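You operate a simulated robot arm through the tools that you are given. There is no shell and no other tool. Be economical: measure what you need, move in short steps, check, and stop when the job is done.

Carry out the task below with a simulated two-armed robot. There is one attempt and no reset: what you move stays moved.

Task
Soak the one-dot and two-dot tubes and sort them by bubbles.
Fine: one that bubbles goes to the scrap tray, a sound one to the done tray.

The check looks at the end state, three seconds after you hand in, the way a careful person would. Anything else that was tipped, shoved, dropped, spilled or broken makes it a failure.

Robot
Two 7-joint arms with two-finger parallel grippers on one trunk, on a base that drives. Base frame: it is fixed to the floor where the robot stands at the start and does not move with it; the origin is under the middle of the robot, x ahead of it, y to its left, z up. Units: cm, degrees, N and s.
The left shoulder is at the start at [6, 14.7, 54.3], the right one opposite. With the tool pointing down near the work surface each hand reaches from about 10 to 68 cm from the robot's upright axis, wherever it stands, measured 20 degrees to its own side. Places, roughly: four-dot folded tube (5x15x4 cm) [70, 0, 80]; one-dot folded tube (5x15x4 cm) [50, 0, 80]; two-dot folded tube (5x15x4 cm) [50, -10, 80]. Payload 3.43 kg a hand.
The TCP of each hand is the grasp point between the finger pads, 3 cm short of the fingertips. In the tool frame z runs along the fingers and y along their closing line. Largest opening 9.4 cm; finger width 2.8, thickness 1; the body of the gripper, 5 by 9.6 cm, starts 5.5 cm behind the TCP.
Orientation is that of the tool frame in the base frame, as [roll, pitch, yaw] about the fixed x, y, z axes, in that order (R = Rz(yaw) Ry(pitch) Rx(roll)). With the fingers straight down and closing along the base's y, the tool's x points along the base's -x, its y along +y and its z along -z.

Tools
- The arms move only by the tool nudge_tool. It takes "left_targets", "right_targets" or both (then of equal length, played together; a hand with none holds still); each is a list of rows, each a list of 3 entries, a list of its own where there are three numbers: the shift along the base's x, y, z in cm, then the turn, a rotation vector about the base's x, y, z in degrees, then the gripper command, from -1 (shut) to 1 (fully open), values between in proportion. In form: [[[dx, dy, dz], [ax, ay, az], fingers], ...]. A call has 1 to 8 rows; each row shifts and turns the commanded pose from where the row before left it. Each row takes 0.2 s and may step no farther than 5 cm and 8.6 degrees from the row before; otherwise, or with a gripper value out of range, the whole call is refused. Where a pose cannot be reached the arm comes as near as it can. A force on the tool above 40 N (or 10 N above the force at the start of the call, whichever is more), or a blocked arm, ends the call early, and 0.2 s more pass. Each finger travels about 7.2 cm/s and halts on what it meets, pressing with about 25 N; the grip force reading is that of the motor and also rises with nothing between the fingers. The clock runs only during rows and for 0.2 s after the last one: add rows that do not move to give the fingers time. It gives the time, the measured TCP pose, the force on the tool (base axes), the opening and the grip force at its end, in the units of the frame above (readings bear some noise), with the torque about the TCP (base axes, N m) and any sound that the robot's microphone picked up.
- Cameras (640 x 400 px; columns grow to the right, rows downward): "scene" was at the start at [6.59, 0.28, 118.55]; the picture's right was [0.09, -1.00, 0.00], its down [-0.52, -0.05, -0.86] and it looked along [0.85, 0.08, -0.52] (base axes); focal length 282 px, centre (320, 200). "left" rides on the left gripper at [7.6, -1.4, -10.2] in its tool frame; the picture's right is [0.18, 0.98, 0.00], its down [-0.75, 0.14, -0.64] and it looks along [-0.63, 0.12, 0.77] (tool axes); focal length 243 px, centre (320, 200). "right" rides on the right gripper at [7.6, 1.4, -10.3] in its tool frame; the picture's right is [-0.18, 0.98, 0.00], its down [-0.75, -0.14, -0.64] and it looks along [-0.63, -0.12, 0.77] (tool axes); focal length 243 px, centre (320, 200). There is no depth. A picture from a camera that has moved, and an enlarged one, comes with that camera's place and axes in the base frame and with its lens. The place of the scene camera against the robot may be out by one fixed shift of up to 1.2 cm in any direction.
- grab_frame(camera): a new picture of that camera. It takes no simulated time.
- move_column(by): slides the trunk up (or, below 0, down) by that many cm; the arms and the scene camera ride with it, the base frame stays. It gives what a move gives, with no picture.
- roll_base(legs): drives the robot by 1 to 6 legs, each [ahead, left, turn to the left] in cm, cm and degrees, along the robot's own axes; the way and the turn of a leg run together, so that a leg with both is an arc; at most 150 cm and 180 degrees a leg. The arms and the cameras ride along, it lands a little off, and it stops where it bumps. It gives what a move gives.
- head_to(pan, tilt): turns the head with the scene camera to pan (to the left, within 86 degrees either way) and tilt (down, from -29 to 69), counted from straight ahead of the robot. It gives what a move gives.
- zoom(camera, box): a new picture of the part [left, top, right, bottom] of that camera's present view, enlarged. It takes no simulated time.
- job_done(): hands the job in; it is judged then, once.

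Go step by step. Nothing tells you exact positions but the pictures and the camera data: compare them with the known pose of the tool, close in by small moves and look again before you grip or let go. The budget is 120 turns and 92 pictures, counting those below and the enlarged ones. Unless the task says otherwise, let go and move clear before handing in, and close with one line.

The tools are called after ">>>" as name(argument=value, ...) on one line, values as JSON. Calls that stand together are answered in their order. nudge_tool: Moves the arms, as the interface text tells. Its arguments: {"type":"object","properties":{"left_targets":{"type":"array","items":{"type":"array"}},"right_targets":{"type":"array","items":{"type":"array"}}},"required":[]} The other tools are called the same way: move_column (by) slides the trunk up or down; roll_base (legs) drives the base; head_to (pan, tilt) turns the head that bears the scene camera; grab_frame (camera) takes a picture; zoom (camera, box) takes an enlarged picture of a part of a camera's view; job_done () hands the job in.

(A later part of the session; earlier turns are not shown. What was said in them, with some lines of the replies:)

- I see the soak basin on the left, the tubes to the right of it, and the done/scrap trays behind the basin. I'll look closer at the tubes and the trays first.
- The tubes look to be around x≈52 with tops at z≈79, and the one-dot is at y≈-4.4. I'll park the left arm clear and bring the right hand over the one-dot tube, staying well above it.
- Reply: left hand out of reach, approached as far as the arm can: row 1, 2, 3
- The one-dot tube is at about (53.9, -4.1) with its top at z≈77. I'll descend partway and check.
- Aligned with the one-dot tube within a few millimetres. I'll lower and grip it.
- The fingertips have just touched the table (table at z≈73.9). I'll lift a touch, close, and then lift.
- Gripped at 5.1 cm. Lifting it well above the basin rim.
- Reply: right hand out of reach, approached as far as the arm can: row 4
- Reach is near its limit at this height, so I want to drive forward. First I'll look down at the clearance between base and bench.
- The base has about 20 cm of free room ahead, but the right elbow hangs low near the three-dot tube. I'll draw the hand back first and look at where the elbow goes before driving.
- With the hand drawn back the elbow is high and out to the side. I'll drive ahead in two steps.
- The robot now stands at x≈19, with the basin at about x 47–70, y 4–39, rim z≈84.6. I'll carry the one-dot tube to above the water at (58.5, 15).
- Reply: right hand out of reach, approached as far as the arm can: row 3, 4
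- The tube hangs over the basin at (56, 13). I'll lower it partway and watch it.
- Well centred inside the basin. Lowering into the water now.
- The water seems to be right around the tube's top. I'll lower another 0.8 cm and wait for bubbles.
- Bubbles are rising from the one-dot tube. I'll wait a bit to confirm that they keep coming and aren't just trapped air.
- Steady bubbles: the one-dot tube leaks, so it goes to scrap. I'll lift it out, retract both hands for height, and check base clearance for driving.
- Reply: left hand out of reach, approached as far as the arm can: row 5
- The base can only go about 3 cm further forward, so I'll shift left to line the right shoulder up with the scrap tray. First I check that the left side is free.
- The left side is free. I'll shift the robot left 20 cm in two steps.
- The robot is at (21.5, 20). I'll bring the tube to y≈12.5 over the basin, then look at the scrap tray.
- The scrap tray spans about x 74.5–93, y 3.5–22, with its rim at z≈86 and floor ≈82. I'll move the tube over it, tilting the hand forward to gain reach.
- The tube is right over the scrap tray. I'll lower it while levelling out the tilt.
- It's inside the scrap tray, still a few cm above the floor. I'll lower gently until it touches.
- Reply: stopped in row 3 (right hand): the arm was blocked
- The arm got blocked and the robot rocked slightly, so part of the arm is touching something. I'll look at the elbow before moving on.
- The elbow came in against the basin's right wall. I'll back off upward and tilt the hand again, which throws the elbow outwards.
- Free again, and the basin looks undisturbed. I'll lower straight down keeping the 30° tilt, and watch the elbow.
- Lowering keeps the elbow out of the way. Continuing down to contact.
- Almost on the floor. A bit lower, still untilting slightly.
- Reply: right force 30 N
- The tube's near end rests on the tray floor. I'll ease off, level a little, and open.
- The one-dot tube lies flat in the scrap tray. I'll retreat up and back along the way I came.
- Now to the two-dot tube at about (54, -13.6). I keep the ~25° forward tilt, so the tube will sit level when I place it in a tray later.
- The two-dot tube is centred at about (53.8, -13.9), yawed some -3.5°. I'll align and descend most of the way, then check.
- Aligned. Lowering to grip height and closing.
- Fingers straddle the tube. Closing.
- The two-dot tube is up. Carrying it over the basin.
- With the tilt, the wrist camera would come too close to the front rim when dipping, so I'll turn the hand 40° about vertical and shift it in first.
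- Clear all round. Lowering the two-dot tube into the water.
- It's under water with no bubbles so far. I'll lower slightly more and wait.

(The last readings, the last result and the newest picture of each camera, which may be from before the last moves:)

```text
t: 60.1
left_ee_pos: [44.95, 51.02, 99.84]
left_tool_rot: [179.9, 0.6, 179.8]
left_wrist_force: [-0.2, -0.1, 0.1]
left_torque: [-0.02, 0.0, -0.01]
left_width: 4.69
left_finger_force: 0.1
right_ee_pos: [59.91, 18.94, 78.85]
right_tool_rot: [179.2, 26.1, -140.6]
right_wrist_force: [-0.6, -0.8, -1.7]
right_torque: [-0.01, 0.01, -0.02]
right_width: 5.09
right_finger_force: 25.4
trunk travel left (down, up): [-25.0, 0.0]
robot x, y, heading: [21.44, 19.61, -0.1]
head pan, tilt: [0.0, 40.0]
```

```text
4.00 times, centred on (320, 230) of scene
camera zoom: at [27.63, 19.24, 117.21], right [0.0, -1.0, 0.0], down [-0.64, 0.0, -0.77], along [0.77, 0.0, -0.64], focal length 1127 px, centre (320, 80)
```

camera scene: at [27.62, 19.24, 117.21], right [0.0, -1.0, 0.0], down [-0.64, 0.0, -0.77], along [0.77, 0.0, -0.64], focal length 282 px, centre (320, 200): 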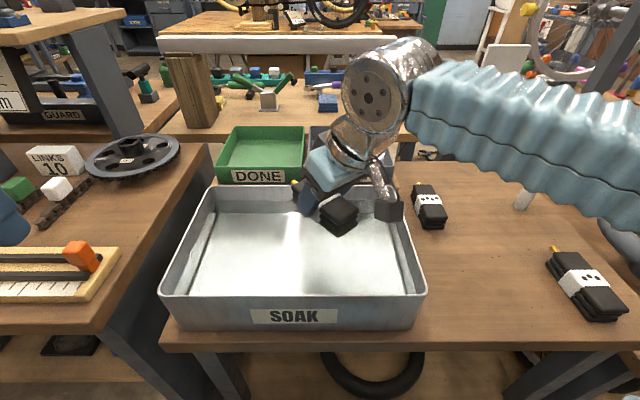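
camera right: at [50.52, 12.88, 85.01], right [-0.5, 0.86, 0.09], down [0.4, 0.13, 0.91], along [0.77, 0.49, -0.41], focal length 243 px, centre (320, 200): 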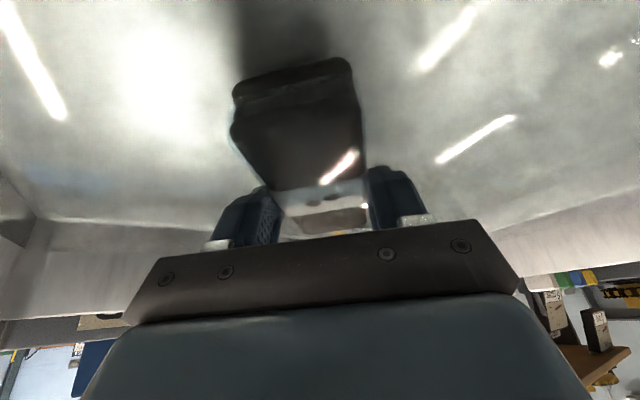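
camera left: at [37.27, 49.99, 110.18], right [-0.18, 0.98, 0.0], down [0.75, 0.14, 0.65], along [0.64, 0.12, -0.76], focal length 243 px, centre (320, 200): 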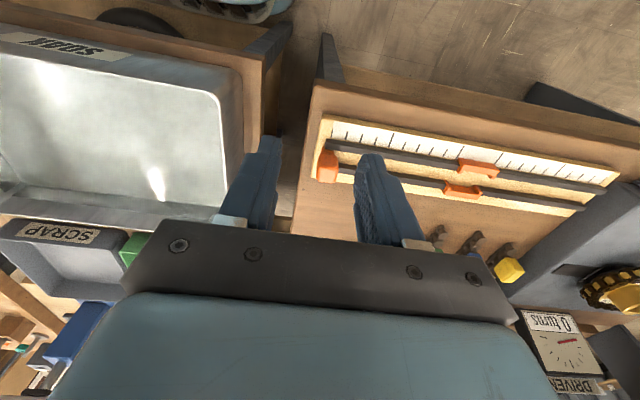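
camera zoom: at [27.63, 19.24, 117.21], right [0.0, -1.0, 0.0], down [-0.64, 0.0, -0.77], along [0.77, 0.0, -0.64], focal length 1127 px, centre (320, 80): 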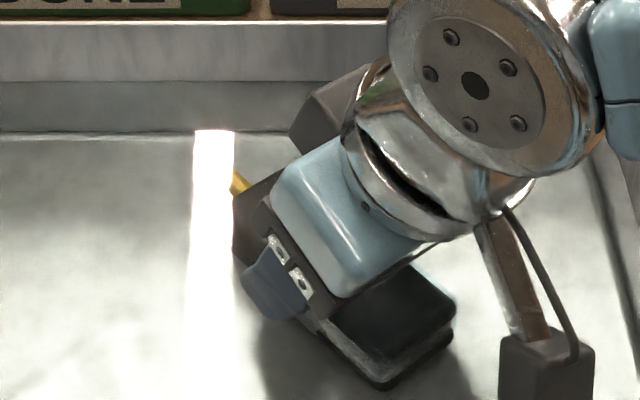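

There are pale blobs behind the label, under the palm. I'll zoom in to see whether these are bubbles.

>>> zoom(camera="right", box=[220, 170, 400, 250])

>>> zoom(camera="left", box=[0, 0, 260, 240])

```text
3.56 times, centred on (310, 210) of right
camera zoom: at [50.5, 12.89, 84.63], right [-0.5, 0.86, 0.09], down [0.4, 0.13, 0.91], along [0.77, 0.49, -0.41], focal length 863 px, centre (356, 164)
```

zoom: 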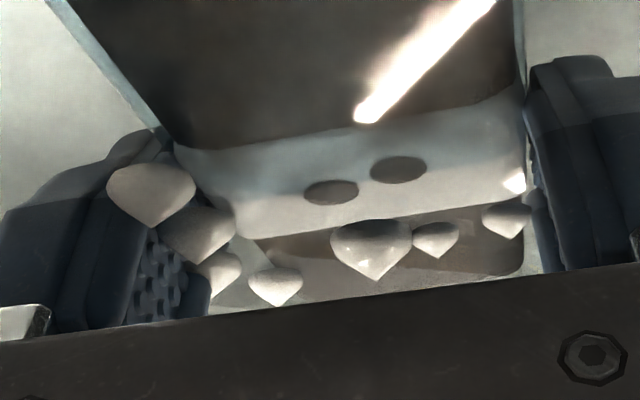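

```text
1.67 times, centred on (130, 120) of left
camera zoom: at [37.4, 49.6, 110.18], right [-0.18, 0.98, 0.0], down [0.75, 0.14, 0.65], along [0.64, 0.12, -0.76], focal length 404 px, centre (637, 333)
```

zoom: 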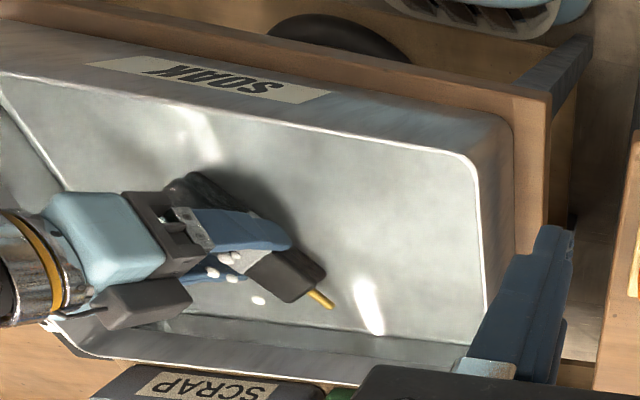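

Bubbles are clearly coming off the two-dot tube too, so it also goes to scrap. The one-dot sits mid-tray and leaves no room beside it, so I'll lift out, set the two-dot back on its table spot for now, and shift the one-dot over first.

>>> nudge_tool(right_targets=[[[0, 0, 4], [0, 0, 0], -0.8], [[0, 0, 4.5], [0, 0, 0], -0.8], [[0, 0, 4.5], [0, 0, 0], -0.8], [[0, -1, 3], [0, 0, -8.4], -0.8], [[-0.5, -2, 0], [0, 0, -8.4], -0.8], [[-0.5, -2, 0], [0, 0, -8.4], -0.8], [[-0.5, -2, 0], [0, 0, -8.4], -0.8], [[-0.5, -2, 0], [0, 0, -8.4], -0.8]])

>>> grab_frame(camera="scene")

```text
t: 61.9
left_ee_pos: [45.05, 51.01, 99.97]
left_tool_rot: [179.9, 0.7, 179.7]
left_wrist_force: [0.0, -0.1, -0.3]
left_torque: [-0.01, 0.0, 0.05]
left_width: 4.68
left_finger_force: 0.1
right_ee_pos: [58.29, 9.78, 94.68]
right_tool_rot: [179.2, 26.1, 177.2]
right_wrist_force: [0.8, 0.7, -1.9]
right_torque: [0.05, 0.01, -0.02]
right_width: 5.08
right_finger_force: 25.3
trunk travel left (down, up): [-25.0, 0.0]
robot x, y, heading: [21.56, 19.57, -0.2]
head pan, tilt: [0.0, 40.0]
```

```text
24 pictures are left
camera scene: at [27.63, 19.24, 117.21], right [0.0, -1.0, 0.0], down [-0.64, 0.0, -0.77], along [0.77, 0.0, -0.64], focal length 282 px, centre (320, 200)
```

scene: 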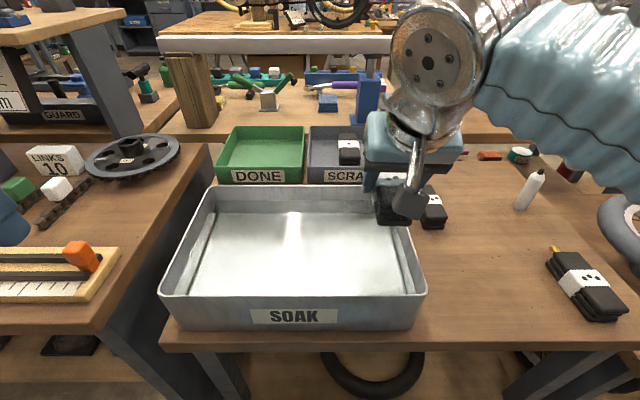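

The bubbles vanish once the tube is out, which confirms the leak. On to the parking spot.

>>> nudge_tool(right_targets=[[[-0.9, -4.7, 0], [0, 0, 0], -0.8], [[-0.9, -4.7, 0], [0, 0, 0], -0.8], [[-0.9, -4.8, 0], [0, 0, 0], -0.8], [[-0.9, -4.8, 0], [0, 0, 0], -0.8], [[-0.9, -4.8, 0], [0, 0, 0], -0.8], [[0, 0, -3], [0, 0, 0], -0.8], [[0, 0, -4], [0, 0, 0], -0.8], [[0, 0, 0], [0, 0, 0], -0.8]])

>>> grab_frame(camera="right")

```text
t: 63.7
left_ee_pos: [45.03, 50.99, 100.0]
left_tool_rot: [180.0, 0.7, 179.7]
left_wrist_force: [-0.1, 0.6, -0.2]
left_torque: [-0.01, 0.03, -0.01]
left_width: 4.71
left_finger_force: 0.0
right_ee_pos: [53.33, -13.84, 87.7]
right_tool_rot: [179.2, 26.1, 177.4]
right_wrist_force: [0.3, -0.7, -1.9]
right_torque: [0.04, 0.0, 0.04]
right_width: 5.07
right_finger_force: 25.6
trunk travel left (down, up): [-25.0, 0.0]
robot x, y, heading: [21.44, 19.67, -0.4]
head pan, tilt: [0.0, 40.0]
```

```text
23 pictures are left
camera right: at [42.15, -11.92, 93.6], right [0.2, 0.97, 0.09], down [0.39, -0.17, 0.91], along [0.9, -0.15, -0.41], focal length 243 px, centre (320, 200)
```

right: 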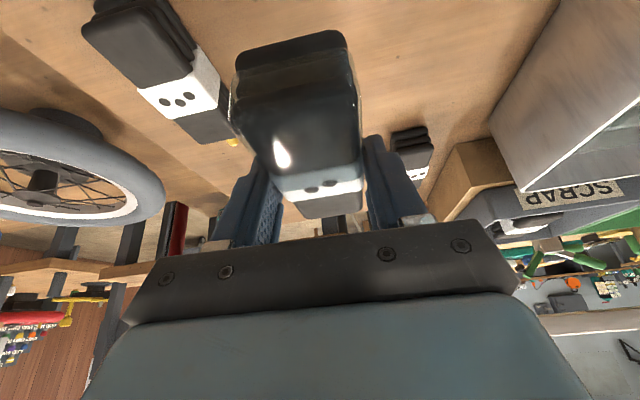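

>>> nudge_tool(right_targets=[[[0.3, 0.5, -3], [0, 0, 0], -0.8], [[0, 0, -3.5], [0, 0, 0], -0.8], [[0, 0, -2], [0, 0, 0], -0.8], [[0, 0, -0.8], [0, 0, 0], -0.8], [[0, 0, 0], [0, 0, 0], -0.8]])

```text
t: 64.9
left_ee_pos: [45.05, 50.9, 99.97]
left_tool_rot: [179.9, 0.7, 179.7]
left_wrist_force: [1.3, 0.1, -0.7]
left_torque: [0.0, 0.0, 0.0]
left_width: 4.7
left_finger_force: 0.0
right_ee_pos: [53.84, -13.39, 78.49]
right_tool_rot: [179.2, 26.1, 177.4]
right_wrist_force: [0.1, 0.1, -1.4]
right_torque: [0.02, -0.02, -0.02]
right_width: 5.09
right_finger_force: 25.2
trunk travel left (down, up): [-25.0, 0.0]
robot x, y, heading: [21.62, 19.76, -0.4]
head pan, tilt: [0.0, 40.0]
```

>>> nudge_tool(right_targets=[[[0, 0, -0.4], [0, 0, 0], -0.8], [[0, 0, 0], [0, 0, 0], 0.2], [[0, 0, 0], [0, 0, 0], 0.55], [[0, 0, 0], [0, 0, 0], 0.55], [[0, 0, 1.5], [0, 0, 0], 0.55], [[0, 0, 3.5], [0, 0, 0], 0.55], [[0, 0, 4.5], [0, 0, 0], 0.55], [[0, 0, 4.5], [0, 0, 0], 0.55]])

>>> grab_frame(camera="right")

```text
t: 66.7
left_ee_pos: [45.06, 50.93, 99.93]
left_tool_rot: [179.8, 0.7, 179.7]
left_wrist_force: [0.0, 0.2, -0.2]
left_torque: [-0.02, 0.0, 0.04]
left_width: 4.7
left_finger_force: 0.0
right_ee_pos: [53.81, -13.51, 92.19]
right_tool_rot: [179.3, 26.1, 177.4]
right_wrist_force: [0.4, 0.0, 0.0]
right_torque: [0.05, 0.02, 0.0]
right_width: 7.3
right_finger_force: 0.1
trunk travel left (down, up): [-25.0, 0.0]
robot x, y, heading: [21.64, 19.71, -0.3]
head pan, tilt: [0.0, 40.0]
```

```text
22 pictures are left
camera right: at [42.55, -11.63, 98.03], right [0.2, 0.97, 0.09], down [0.39, -0.17, 0.91], along [0.9, -0.15, -0.41], focal length 243 px, centre (320, 200)
```

right: 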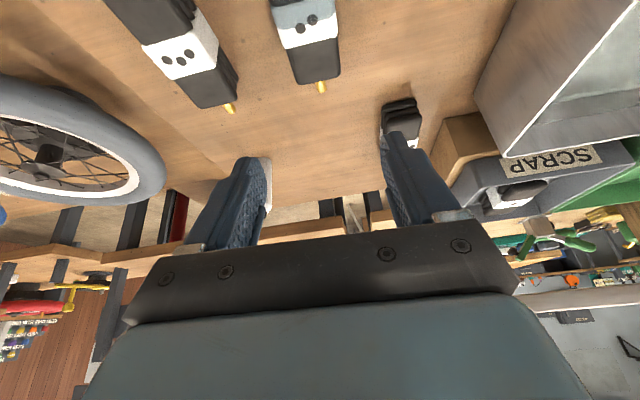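

The two-dot is parked. Now back to the scrap tray to shift the one-dot.

>>> nudge_tool(right_targets=[[[1, 3.5, 1.5], [0, 0, 2], 0.55], [[2, 3.5, 1], [0, 0, 0], 0.55], [[2, 4, 0.5], [0, 0, 0], 0.55], [[2, 4, 0], [0, 0, 0], 0.55], [[3, 3.5, 0], [0, 0, 0], 0.55], [[3, 3.5, 0], [0, 0, 0], 0.55], [[3.5, 3.3, 0], [0, -1, 0], 0.55], [[4.5, 1, 0], [0, -1, 0], 0.55]])

>>> nudge_tool(right_targets=[[[4.5, 0, -0.5], [0, -1, 0], 0.55], [[4.5, 0, -1], [0, -1, 0], 0.55], [[0, 0, -2], [0, 0, 0], 0.55], [[0, 0, 0], [0, 0, 0], 0.55]])

>>> grab_frame(camera="right")

>>> grab_frame(camera="scene")

```text
t: 68.5
left_ee_pos: [45.07, 50.89, 99.98]
left_tool_rot: [179.9, 0.7, 179.8]
left_wrist_force: [0.2, -0.2, 0.7]
left_torque: [-0.01, 0.0, 0.02]
left_width: 4.71
left_finger_force: 0.1
right_ee_pos: [74.96, 13.17, 95.43]
right_tool_rot: [179.2, 28.0, 179.2]
right_wrist_force: [-0.9, -0.7, 0.2]
right_torque: [-0.01, 0.0, 0.02]
right_width: 7.25
right_finger_force: 0.1
trunk travel left (down, up): [-25.0, 0.0]
robot x, y, heading: [21.29, 19.95, 0.0]
head pan, tilt: [0.0, 40.0]
```

```text
t: 69.5
left_ee_pos: [45.0, 51.12, 99.93]
left_tool_rot: [180.0, 0.6, 179.6]
left_wrist_force: [0.2, -0.5, -0.2]
left_torque: [0.01, -0.01, -0.01]
left_width: 4.71
left_finger_force: 0.2
right_ee_pos: [83.83, 12.75, 91.78]
right_tool_rot: [179.1, 30.1, 179.3]
right_wrist_force: [-0.2, 0.0, 1.1]
right_torque: [0.0, -0.01, -0.01]
right_width: 7.3
right_finger_force: 0.1
trunk travel left (down, up): [-25.0, 0.0]
robot x, y, heading: [21.32, 19.59, -0.1]
head pan, tilt: [0.0, 40.0]
```

```text
21 pictures are left
camera right: at [72.14, 14.42, 96.81], right [0.16, 0.98, 0.11], down [0.33, -0.15, 0.93], along [0.93, -0.12, -0.35], focal length 243 px, centre (320, 200)
```

right: 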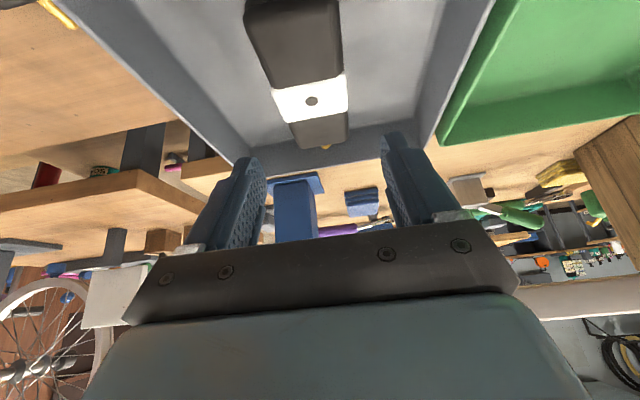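

```text
20 pictures are left
camera scene: at [27.62, 19.24, 117.21], right [0.0, -1.0, 0.0], down [-0.64, 0.0, -0.77], along [0.77, 0.0, -0.64], focal length 282 px, centre (320, 200)
```

scene: 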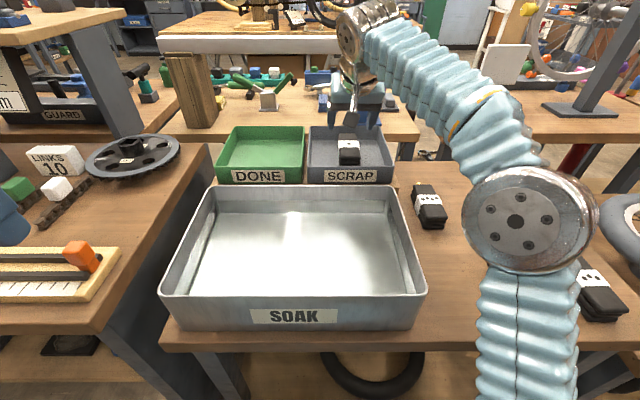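

The one-dot lies at about (85, 12.7), aligned. I'll descend on it and grip.

>>> nudge_tool(right_targets=[[[0.3, 0, -2.5], [0, 1, 0], 0.55], [[0.2, 0, -2], [0, 1, 0], 0.55], [[0, 0, -1.5], [0, 1, 0], 0.55], [[0, 0, -0.8], [0, 1, 0], 0.55], [[0, 0, 0], [0, 0, 0], 0.55]])

>>> grab_frame(camera="right")

```text
t: 70.7
left_ee_pos: [44.96, 50.95, 99.95]
left_tool_rot: [179.9, 0.8, 179.7]
left_wrist_force: [-0.2, -0.4, -0.1]
left_torque: [-0.01, 0.02, -0.04]
left_width: 4.71
left_finger_force: 0.0
right_ee_pos: [84.35, 12.9, 84.85]
right_tool_rot: [179.2, 26.2, 179.4]
right_wrist_force: [2.8, -1.2, 5.5]
right_torque: [-0.26, -0.1, 0.08]
right_width: 7.3
right_finger_force: 0.3
trunk travel left (down, up): [-25.0, 0.0]
robot x, y, heading: [21.3, 19.65, -0.2]
head pan, tilt: [0.0, 40.0]
```

```text
19 pictures are left
camera right: at [73.05, 14.41, 90.69], right [0.17, 0.98, 0.09], down [0.39, -0.15, 0.91], along [0.9, -0.12, -0.41], focal length 243 px, centre (320, 200)
```

right: 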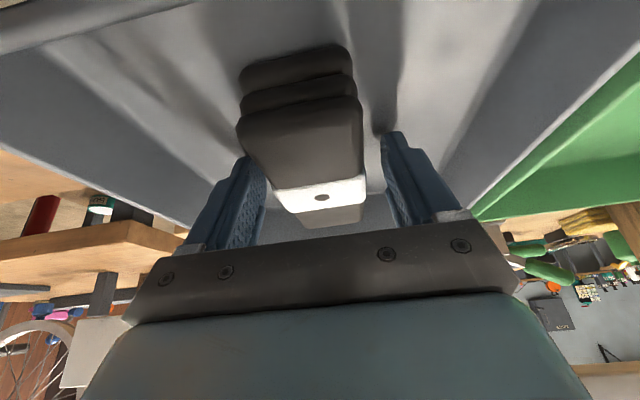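

Touching the floor lightly. Raise 0.3, grip, lift a little, carry it 4 cm toward the right wall.

>>> nudge_tool(right_targets=[[[0, 0, 0.3], [0, 0, 0], 0.2], [[0, 0, 0], [0, 0, 0], -0.8], [[0, 0, 0], [0, 0, 0], -0.8], [[0, 0, 0], [0, 0, 0], -0.8], [[0, 0, 0.8], [0, 0, 0], -0.8], [[-0.3, -2, 0], [0, 0, 0], -0.8], [[-0.2, -2, 0], [0, 0, 0], -0.8], [[0, 0, 0], [0, 0, 0], -0.8]])

>>> grab_frame(camera="right")

```text
t: 72.5
left_ee_pos: [45.05, 50.84, 99.94]
left_tool_rot: [179.8, 0.6, 179.7]
left_wrist_force: [0.4, -0.3, 0.1]
left_torque: [0.01, -0.05, 0.03]
left_width: 4.71
left_finger_force: 0.1
right_ee_pos: [83.98, 9.03, 85.81]
right_tool_rot: [179.2, 26.0, 179.4]
right_wrist_force: [-0.5, 0.1, -1.2]
right_torque: [-0.01, -0.02, -0.01]
right_width: 5.09
right_finger_force: 25.2
trunk travel left (down, up): [-25.0, 0.0]
robot x, y, heading: [21.76, 19.45, -0.3]
head pan, tilt: [0.0, 40.0]
```

```text
18 pictures are left
camera right: at [72.59, 10.48, 91.72], right [0.17, 0.98, 0.09], down [0.39, -0.15, 0.91], along [0.9, -0.12, -0.41], focal length 243 px, centre (320, 200)
```

right: 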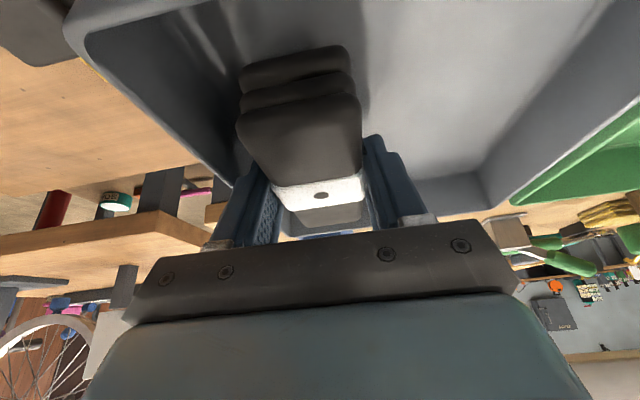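

Placed close to the right wall. Lower, open narrowly, and rise.

>>> nudge_tool(right_targets=[[[0, 0, -0.7], [0, 0, 0], -0.8], [[0, 0, 0], [0, 0, 0], -0.8], [[0, 0, 0], [0, 0, 0], 0.28], [[0, 0, 0], [0, 0, 0], 0.28], [[0, 0, 0], [0, 0, 0], 0.28], [[0, 0, 1.5], [0, 0, 0], 0.28], [[0, 0, 3.5], [0, -2, 0], 0.28], [[0, 0, 3.5], [0, -2, 0], 0.28]])

>>> grab_frame(camera="right")

```text
t: 74.3
left_ee_pos: [45.11, 51.0, 100.04]
left_tool_rot: [179.9, 0.7, 179.7]
left_wrist_force: [0.4, 0.1, 0.5]
left_torque: [-0.01, 0.02, 0.02]
left_width: 4.72
left_finger_force: 0.1
right_ee_pos: [83.85, 8.9, 93.73]
right_tool_rot: [179.2, 30.1, 179.2]
right_wrist_force: [1.5, 0.6, -0.5]
right_torque: [0.01, -0.03, 0.0]
right_width: 6.01
right_finger_force: 0.1
trunk travel left (down, up): [-25.0, 0.0]
robot x, y, heading: [21.5, 19.95, -0.2]
head pan, tilt: [0.0, 40.0]
```

```text
17 pictures are left
camera right: at [72.21, 10.44, 98.79], right [0.16, 0.98, 0.1], down [0.33, -0.15, 0.93], along [0.93, -0.12, -0.35], focal length 243 px, centre (320, 200)
```

right: 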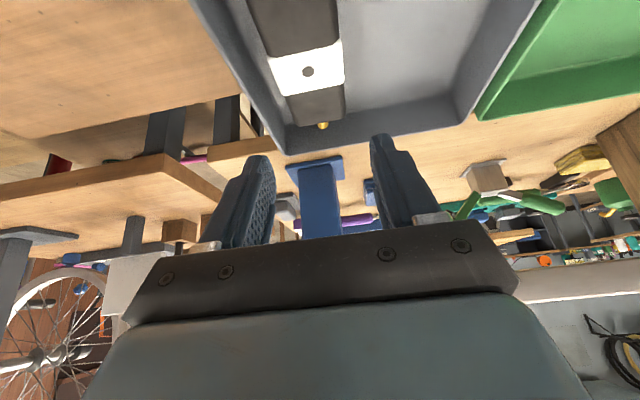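

The one-dot now sits along the right side with plenty of room beside it. Back to the parked two-dot.

>>> nudge_tool(right_targets=[[[-4, 0, 1], [0, 1, 0], 0.5], [[-4.5, 0, 0.7], [0, 1, 0], 0.5], [[-4, -2.5, 0], [0, 1, 0], 0.55], [[-3.5, -3.4, 0], [0, 1, 0], 0.55], [[-3.5, -3.4, 0], [0, 0, 0], 0.55], [[-3.5, -3.4, 0], [0, 0, 0], 0.55], [[-3, -3.9, 0], [0, 0, -1], 0.55], [[-3, -3.9, -0.5], [0, 0, -1], 0.55]])

>>> nudge_tool(right_targets=[[[-0.9, -1.9, -3], [0, 0, 0], 0.55], [[0, 0, -4], [0, 0, 0], 0.55], [[0, 0, 0], [0, 0, 0], 0.55]])

>>> grab_frame(camera="right")

```text
t: 76.1
left_ee_pos: [45.09, 51.01, 99.95]
left_tool_rot: [180.0, 0.7, 179.7]
left_wrist_force: [0.2, -0.1, 0.6]
left_torque: [-0.01, 0.04, -0.02]
left_width: 4.7
left_finger_force: 0.0
right_ee_pos: [54.98, -11.48, 94.77]
right_tool_rot: [179.3, 26.0, 177.4]
right_wrist_force: [0.5, -0.8, -0.3]
right_torque: [-0.03, 0.01, 0.01]
right_width: 7.26
right_finger_force: 0.1
trunk travel left (down, up): [-25.0, 0.0]
robot x, y, heading: [21.58, 19.8, -0.0]
head pan, tilt: [0.0, 40.0]
```

```text
t: 76.9
left_ee_pos: [45.05, 51.03, 100.02]
left_tool_rot: [179.8, 0.7, 179.7]
left_wrist_force: [0.2, 0.2, -0.3]
left_torque: [0.02, -0.02, 0.0]
left_width: 4.71
left_finger_force: 0.1
right_ee_pos: [54.03, -13.56, 87.79]
right_tool_rot: [179.2, 26.1, 177.4]
right_wrist_force: [0.7, 0.1, 0.5]
right_torque: [0.0, 0.03, 0.02]
right_width: 7.28
right_finger_force: 0.0
trunk travel left (down, up): [-25.0, 0.0]
robot x, y, heading: [21.44, 19.94, -0.3]
head pan, tilt: [0.0, 40.0]
```

```text
16 pictures are left
camera right: at [42.72, -11.64, 93.65], right [0.2, 0.97, 0.09], down [0.39, -0.17, 0.91], along [0.9, -0.15, -0.41], focal length 243 px, centre (320, 200)
```

right: 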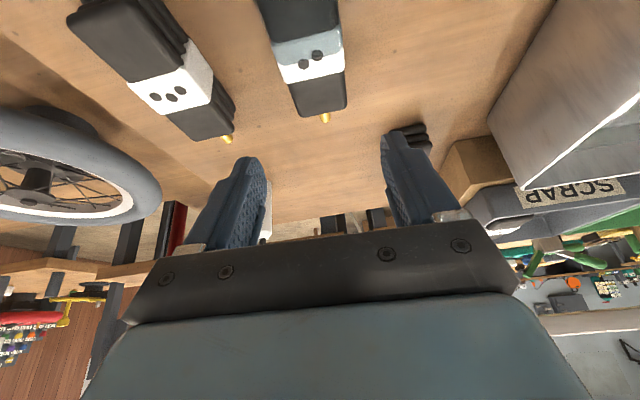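

It's where I left it. Descending, gripping and lifting.

>>> nudge_tool(right_targets=[[[-0.1, 0.1, -3.5], [0, 0, 0], 0.55], [[0, 0, -3.5], [0, 0, 0], 0.55], [[0, 0, -2.6], [0, 0, 0], 0.55], [[0, 0, 0], [0, 0, 0], 0.55], [[0, 0, 0], [0, 0, 0], -0.2], [[0, 0, 0], [0, 0, 0], -0.8], [[0, 0, 0], [0, 0, 0], -0.8], [[0, 0, 0], [0, 0, 0], -0.8]])

>>> nudge_tool(right_targets=[[[0, 0, 2], [0, 0, 0], -0.8], [[0, 0, 4], [0, 0, 0], -0.8], [[0, 0, 4.5], [0, 0, 0], -0.8], [[0, 0, 4.5], [0, 0, 0], -0.8], [[0, 0, 2.2], [0, 0, 0], -0.8], [[0, 0, 0], [0, 0, 0], -0.8]])

>>> grab_frame(camera="right")

```text
t: 78.7
left_ee_pos: [44.98, 50.89, 99.96]
left_tool_rot: [179.9, 0.6, 179.7]
left_wrist_force: [0.0, -0.2, 0.5]
left_torque: [0.0, 0.03, 0.01]
left_width: 4.68
left_finger_force: 0.1
right_ee_pos: [54.06, -13.39, 78.23]
right_tool_rot: [179.1, 26.2, 177.4]
right_wrist_force: [-0.1, 0.7, 0.3]
right_torque: [-0.03, -0.03, 0.0]
right_width: 5.07
right_finger_force: 25.6
trunk travel left (down, up): [-25.0, 0.0]
robot x, y, heading: [21.31, 20.05, 0.0]
head pan, tilt: [0.0, 40.0]
```

```text
t: 80.1
left_ee_pos: [45.1, 51.04, 99.93]
left_tool_rot: [180.0, 0.8, 179.6]
left_wrist_force: [-0.2, 0.0, 0.0]
left_torque: [-0.04, 0.0, 0.0]
left_width: 4.69
left_finger_force: 0.1
right_ee_pos: [54.11, -13.31, 95.17]
right_tool_rot: [179.2, 26.1, 177.4]
right_wrist_force: [-0.3, -0.2, -2.2]
right_torque: [-0.01, -0.01, 0.03]
right_width: 5.07
right_finger_force: 24.8
trunk travel left (down, up): [-25.0, 0.0]
robot x, y, heading: [21.26, 20.0, -0.4]
head pan, tilt: [0.0, 40.0]
```

```text
15 pictures are left
camera right: at [42.7, -11.42, 101.22], right [0.2, 0.97, 0.09], down [0.39, -0.17, 0.91], along [0.9, -0.15, -0.41], focal length 243 px, centre (320, 200)
```

right: 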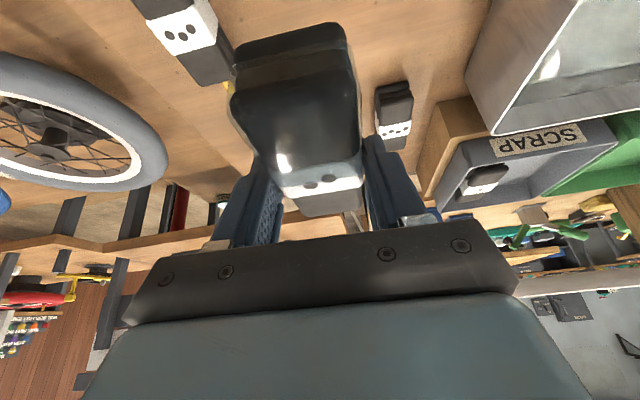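

Carrying the two-dot to the scrap tray, aiming for y≈16.8.

>>> nudge_tool(right_targets=[[[1.5, 4.3, 0.5], [0, 0, 2], -0.8], [[2, 4.3, 0], [0, 0, 0], -0.8], [[2.2, 4.3, 0], [0, 0, 0], -0.8], [[2.2, 4.3, 0], [0, 0, 0], -0.8], [[2.5, 4.2, 0], [0, 0, 0], -0.8], [[2.5, 4.2, 0], [0, 0, 0], -0.8], [[3.3, 3.5, 0], [0, -1, 0], -0.8], [[4.5, 1, 0], [0, -1, 0], -0.8]])

>>> nudge_tool(right_targets=[[[4.5, 0, -0.5], [0, -1, 0], -0.8], [[4.5, 0, -1], [0, -1, 0], -0.8], [[0.3, 0, -1], [0, 0, 0], -0.8], [[0, 0, 0], [0, 0, 0], -0.8]])

>>> grab_frame(camera="right")

>>> grab_frame(camera="scene")

```text
t: 81.9
left_ee_pos: [45.11, 50.86, 99.85]
left_tool_rot: [179.9, 0.7, 179.7]
left_wrist_force: [0.8, -0.3, -0.8]
left_torque: [-0.02, -0.01, -0.02]
left_width: 4.69
left_finger_force: 0.0
right_ee_pos: [74.77, 16.78, 95.86]
right_tool_rot: [179.1, 28.1, 179.5]
right_wrist_force: [-0.1, -0.3, -1.2]
right_torque: [-0.01, -0.03, 0.01]
right_width: 5.07
right_finger_force: 25.1
trunk travel left (down, up): [-25.0, 0.0]
robot x, y, heading: [21.93, 19.7, -0.1]
head pan, tilt: [0.0, 40.0]
```

```text
t: 82.9
left_ee_pos: [45.03, 50.9, 99.94]
left_tool_rot: [179.9, 0.7, 179.8]
left_wrist_force: [-0.2, -0.7, -0.3]
left_torque: [0.02, 0.02, 0.0]
left_width: 4.71
left_finger_force: 0.1
right_ee_pos: [83.95, 16.79, 93.4]
right_tool_rot: [179.2, 30.1, 179.3]
right_wrist_force: [0.6, -0.8, -1.0]
right_torque: [-0.02, 0.0, 0.01]
right_width: 5.06
right_finger_force: 24.8
trunk travel left (down, up): [-25.0, 0.0]
robot x, y, heading: [21.41, 19.64, -0.2]
head pan, tilt: [0.0, 40.0]
```

```text
14 pictures are left
camera right: at [72.31, 18.24, 98.5], right [0.16, 0.98, 0.1], down [0.33, -0.15, 0.93], along [0.93, -0.12, -0.35], focal length 243 px, centre (320, 200)
```

right: 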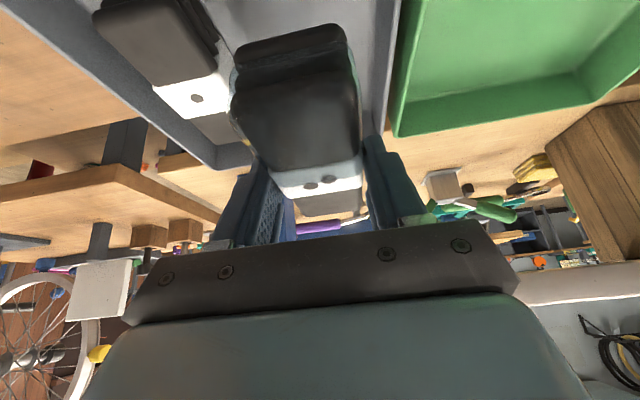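

```text
13 pictures are left
camera scene: at [27.63, 19.24, 117.21], right [0.0, -1.0, 0.0], down [-0.64, 0.0, -0.77], along [0.77, 0.0, -0.64], focal length 282 px, centre (320, 200)
```

scene: 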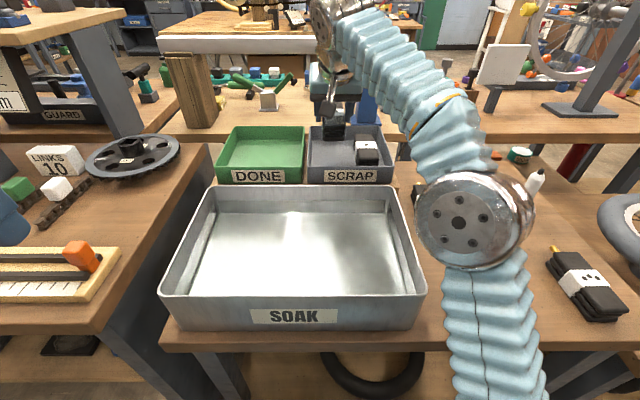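

Room on both sides; I'll shift 0.4 cm to the right and lower to just above the floor.

>>> nudge_tool(right_targets=[[[0, -0.4, -2], [0, 0, 0], -0.8], [[0, 0, -2], [0, 1, 0], -0.8], [[0, 0, -1.7], [0, 1, 0], -0.8], [[0, 0, -1], [0, 2, 0], -0.8], [[0, 0, 0], [0, 0, 0], -0.8]])

>>> grab_frame(camera="right")

>>> grab_frame(camera="scene")

```text
t: 84.1
left_ee_pos: [44.99, 50.98, 99.84]
left_tool_rot: [180.0, 0.7, 179.7]
left_wrist_force: [-0.2, 0.7, -0.2]
left_torque: [0.01, 0.01, 0.01]
left_width: 4.72
left_finger_force: 0.1
right_ee_pos: [83.97, 16.36, 86.72]
right_tool_rot: [179.1, 26.0, 179.4]
right_wrist_force: [-0.5, -0.3, -1.1]
right_torque: [-0.01, 0.01, -0.03]
right_width: 5.1
right_finger_force: 25.5
trunk travel left (down, up): [-25.0, 0.0]
robot x, y, heading: [21.47, 19.88, -0.1]
head pan, tilt: [0.0, 40.0]
```

```text
12 pictures are left
camera right: at [72.65, 17.94, 92.64], right [0.17, 0.98, 0.09], down [0.39, -0.15, 0.91], along [0.9, -0.12, -0.41], focal length 243 px, centre (320, 200)
```

right: 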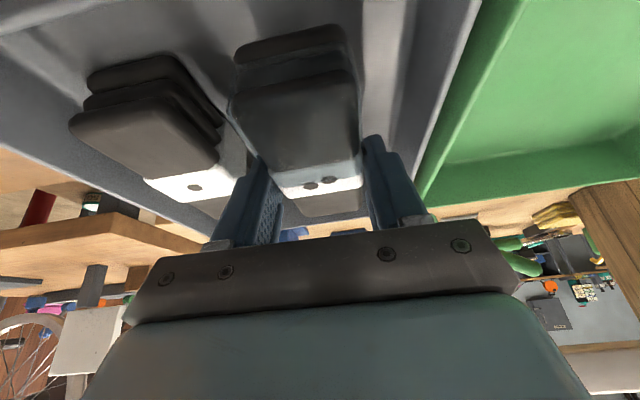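

```text
11 pictures are left
camera scene: at [27.64, 19.25, 117.21], right [0.0, -1.0, 0.0], down [-0.64, 0.0, -0.77], along [0.77, 0.0, -0.64], focal length 282 px, centre (320, 200)
```

scene: 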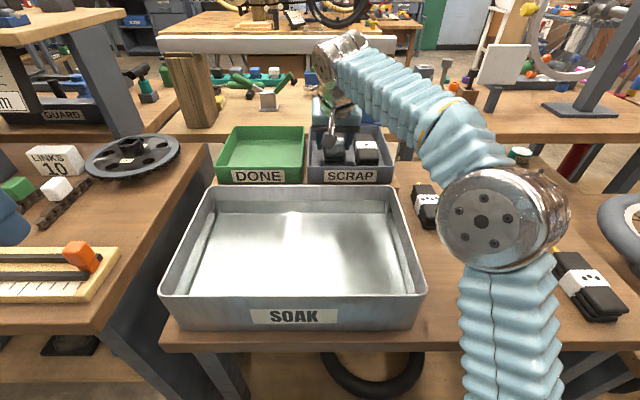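

Side by side with clear gaps. Lowering the last bit, opening narrowly, and rising.

>>> nudge_tool(right_targets=[[[0, 0, -0.5], [0, 0, 0], -0.8], [[0, 0, -0.5], [0, 0, 0], -0.8], [[0, 0, 0], [0, 0, 0], -0.8]])

```text
t: 84.9
left_ee_pos: [45.03, 50.99, 99.89]
left_tool_rot: [179.9, 0.7, 179.6]
left_wrist_force: [0.3, -0.5, -0.3]
left_torque: [0.01, -0.03, -0.04]
left_width: 4.73
left_finger_force: 0.0
right_ee_pos: [83.9, 16.52, 85.76]
right_tool_rot: [179.3, 26.2, 179.4]
right_wrist_force: [0.5, 0.1, -2.1]
right_torque: [-0.02, -0.04, 0.0]
right_width: 5.06
right_finger_force: 24.8
trunk travel left (down, up): [-25.0, 0.0]
robot x, y, heading: [21.76, 19.52, -0.1]
head pan, tilt: [0.0, 40.0]
```

>>> nudge_tool(right_targets=[[[0, 0, -0.4], [0, 0, 0], -0.8], [[0, 0, 0], [0, 0, 0], -0.2], [[0, 0, 0], [0, 0, 0], 0.28], [[0, 0, 0], [0, 0, 0], 0.28], [[0, 0, 0], [0, 0, 0], 0.28], [[0, 0, 1.5], [0, 0, 0], 0.28], [[0, 0, 3.5], [0, -2, 0], 0.28], [[0, 0, 3.5], [0, -2, 0], 0.28]])

>>> nudge_tool(right_targets=[[[0, 0, 1.5], [0, 0, 0], 0.28], [[-4, -0.5, 0.5], [0, 1, 0], 0.28], [[-4.5, -1, 0], [0, 1, 0], 0.28], [[-4.5, -1, 0], [0, 1, 0], 0.28], [[-4.5, -1, 0], [0, 1, 0], 0.28], [[-4.5, -1, 0], [0, 0, 0], 0.28], [[0, 0, 0], [0, 0, 0], 0.28]])

>>> grab_frame(camera="scene")

>>> zoom(camera="scene", box=[290, 110, 410, 200])

```text
t: 86.7
left_ee_pos: [44.99, 51.04, 99.85]
left_tool_rot: [179.8, 0.7, 179.7]
left_wrist_force: [0.7, 0.6, -0.3]
left_torque: [0.02, -0.01, 0.02]
left_width: 4.68
left_finger_force: 0.1
right_ee_pos: [84.03, 16.39, 94.05]
right_tool_rot: [179.2, 30.1, 179.5]
right_wrist_force: [0.2, -0.4, -0.6]
right_torque: [0.01, 0.0, 0.03]
right_width: 6.04
right_finger_force: 0.0
trunk travel left (down, up): [-25.0, 0.0]
robot x, y, heading: [21.34, 19.84, -0.2]
head pan, tilt: [0.0, 40.0]
```

```text
t: 88.3
left_ee_pos: [44.94, 50.97, 99.88]
left_tool_rot: [179.9, 0.7, 179.7]
left_wrist_force: [-0.6, 0.2, 0.5]
left_torque: [0.0, 0.0, -0.01]
left_width: 4.7
left_finger_force: 0.2
right_ee_pos: [61.87, 11.58, 95.96]
right_tool_rot: [179.2, 26.1, 179.2]
right_wrist_force: [-0.2, -0.4, 0.8]
right_torque: [-0.01, -0.02, 0.0]
right_width: 6.04
right_finger_force: 0.1
trunk travel left (down, up): [-25.0, 0.0]
robot x, y, heading: [21.55, 19.74, -0.1]
head pan, tilt: [0.0, 40.0]
```

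```text
10 pictures are left
camera scene: at [27.6, 19.23, 117.21], right [0.0, -1.0, 0.0], down [-0.64, 0.0, -0.77], along [0.77, 0.0, -0.64], focal length 282 px, centre (320, 200)
```

scene: 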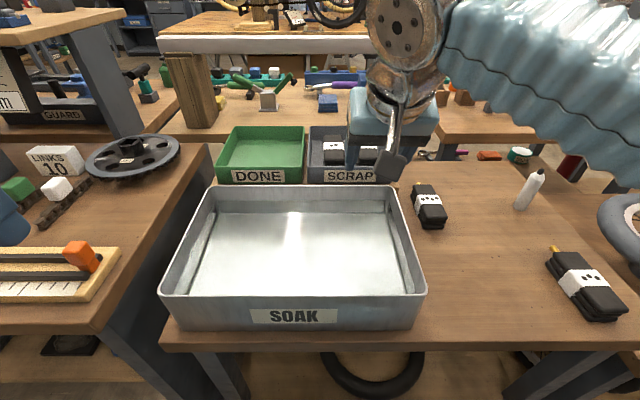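

```text
4.44 times, centred on (350, 155) of scene
camera zoom: at [27.6, 19.23, 117.21], right [0.0, -1.0, 0.0], down [-0.64, 0.0, -0.77], along [0.77, 0.0, -0.64], focal length 1252 px, centre (187, 400)
```

zoom: 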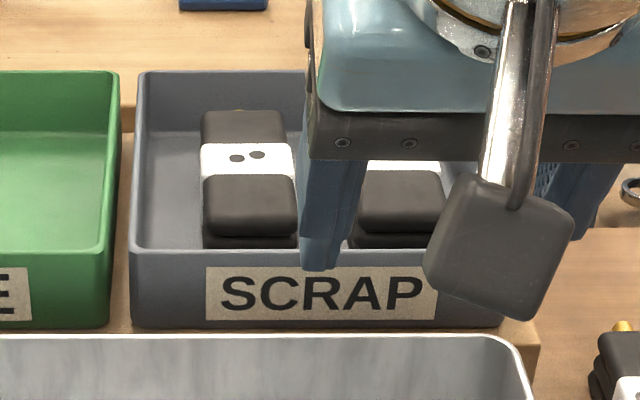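

Both tubes lie side by side in the scrap tray, the other tubes and the basin look untouched, and the hand is clear. Handing in.

>>> job_done()

```text
The job is handed in.
```

Both the one-dot and two-dot tubes bubbled when soaked, so both are now in the scrap tray and the done tray is empty. While I was placing the first tube, the arm briefly pressed against the soak basin's side wall. The basin looked unmoved in the pictures afterwards.
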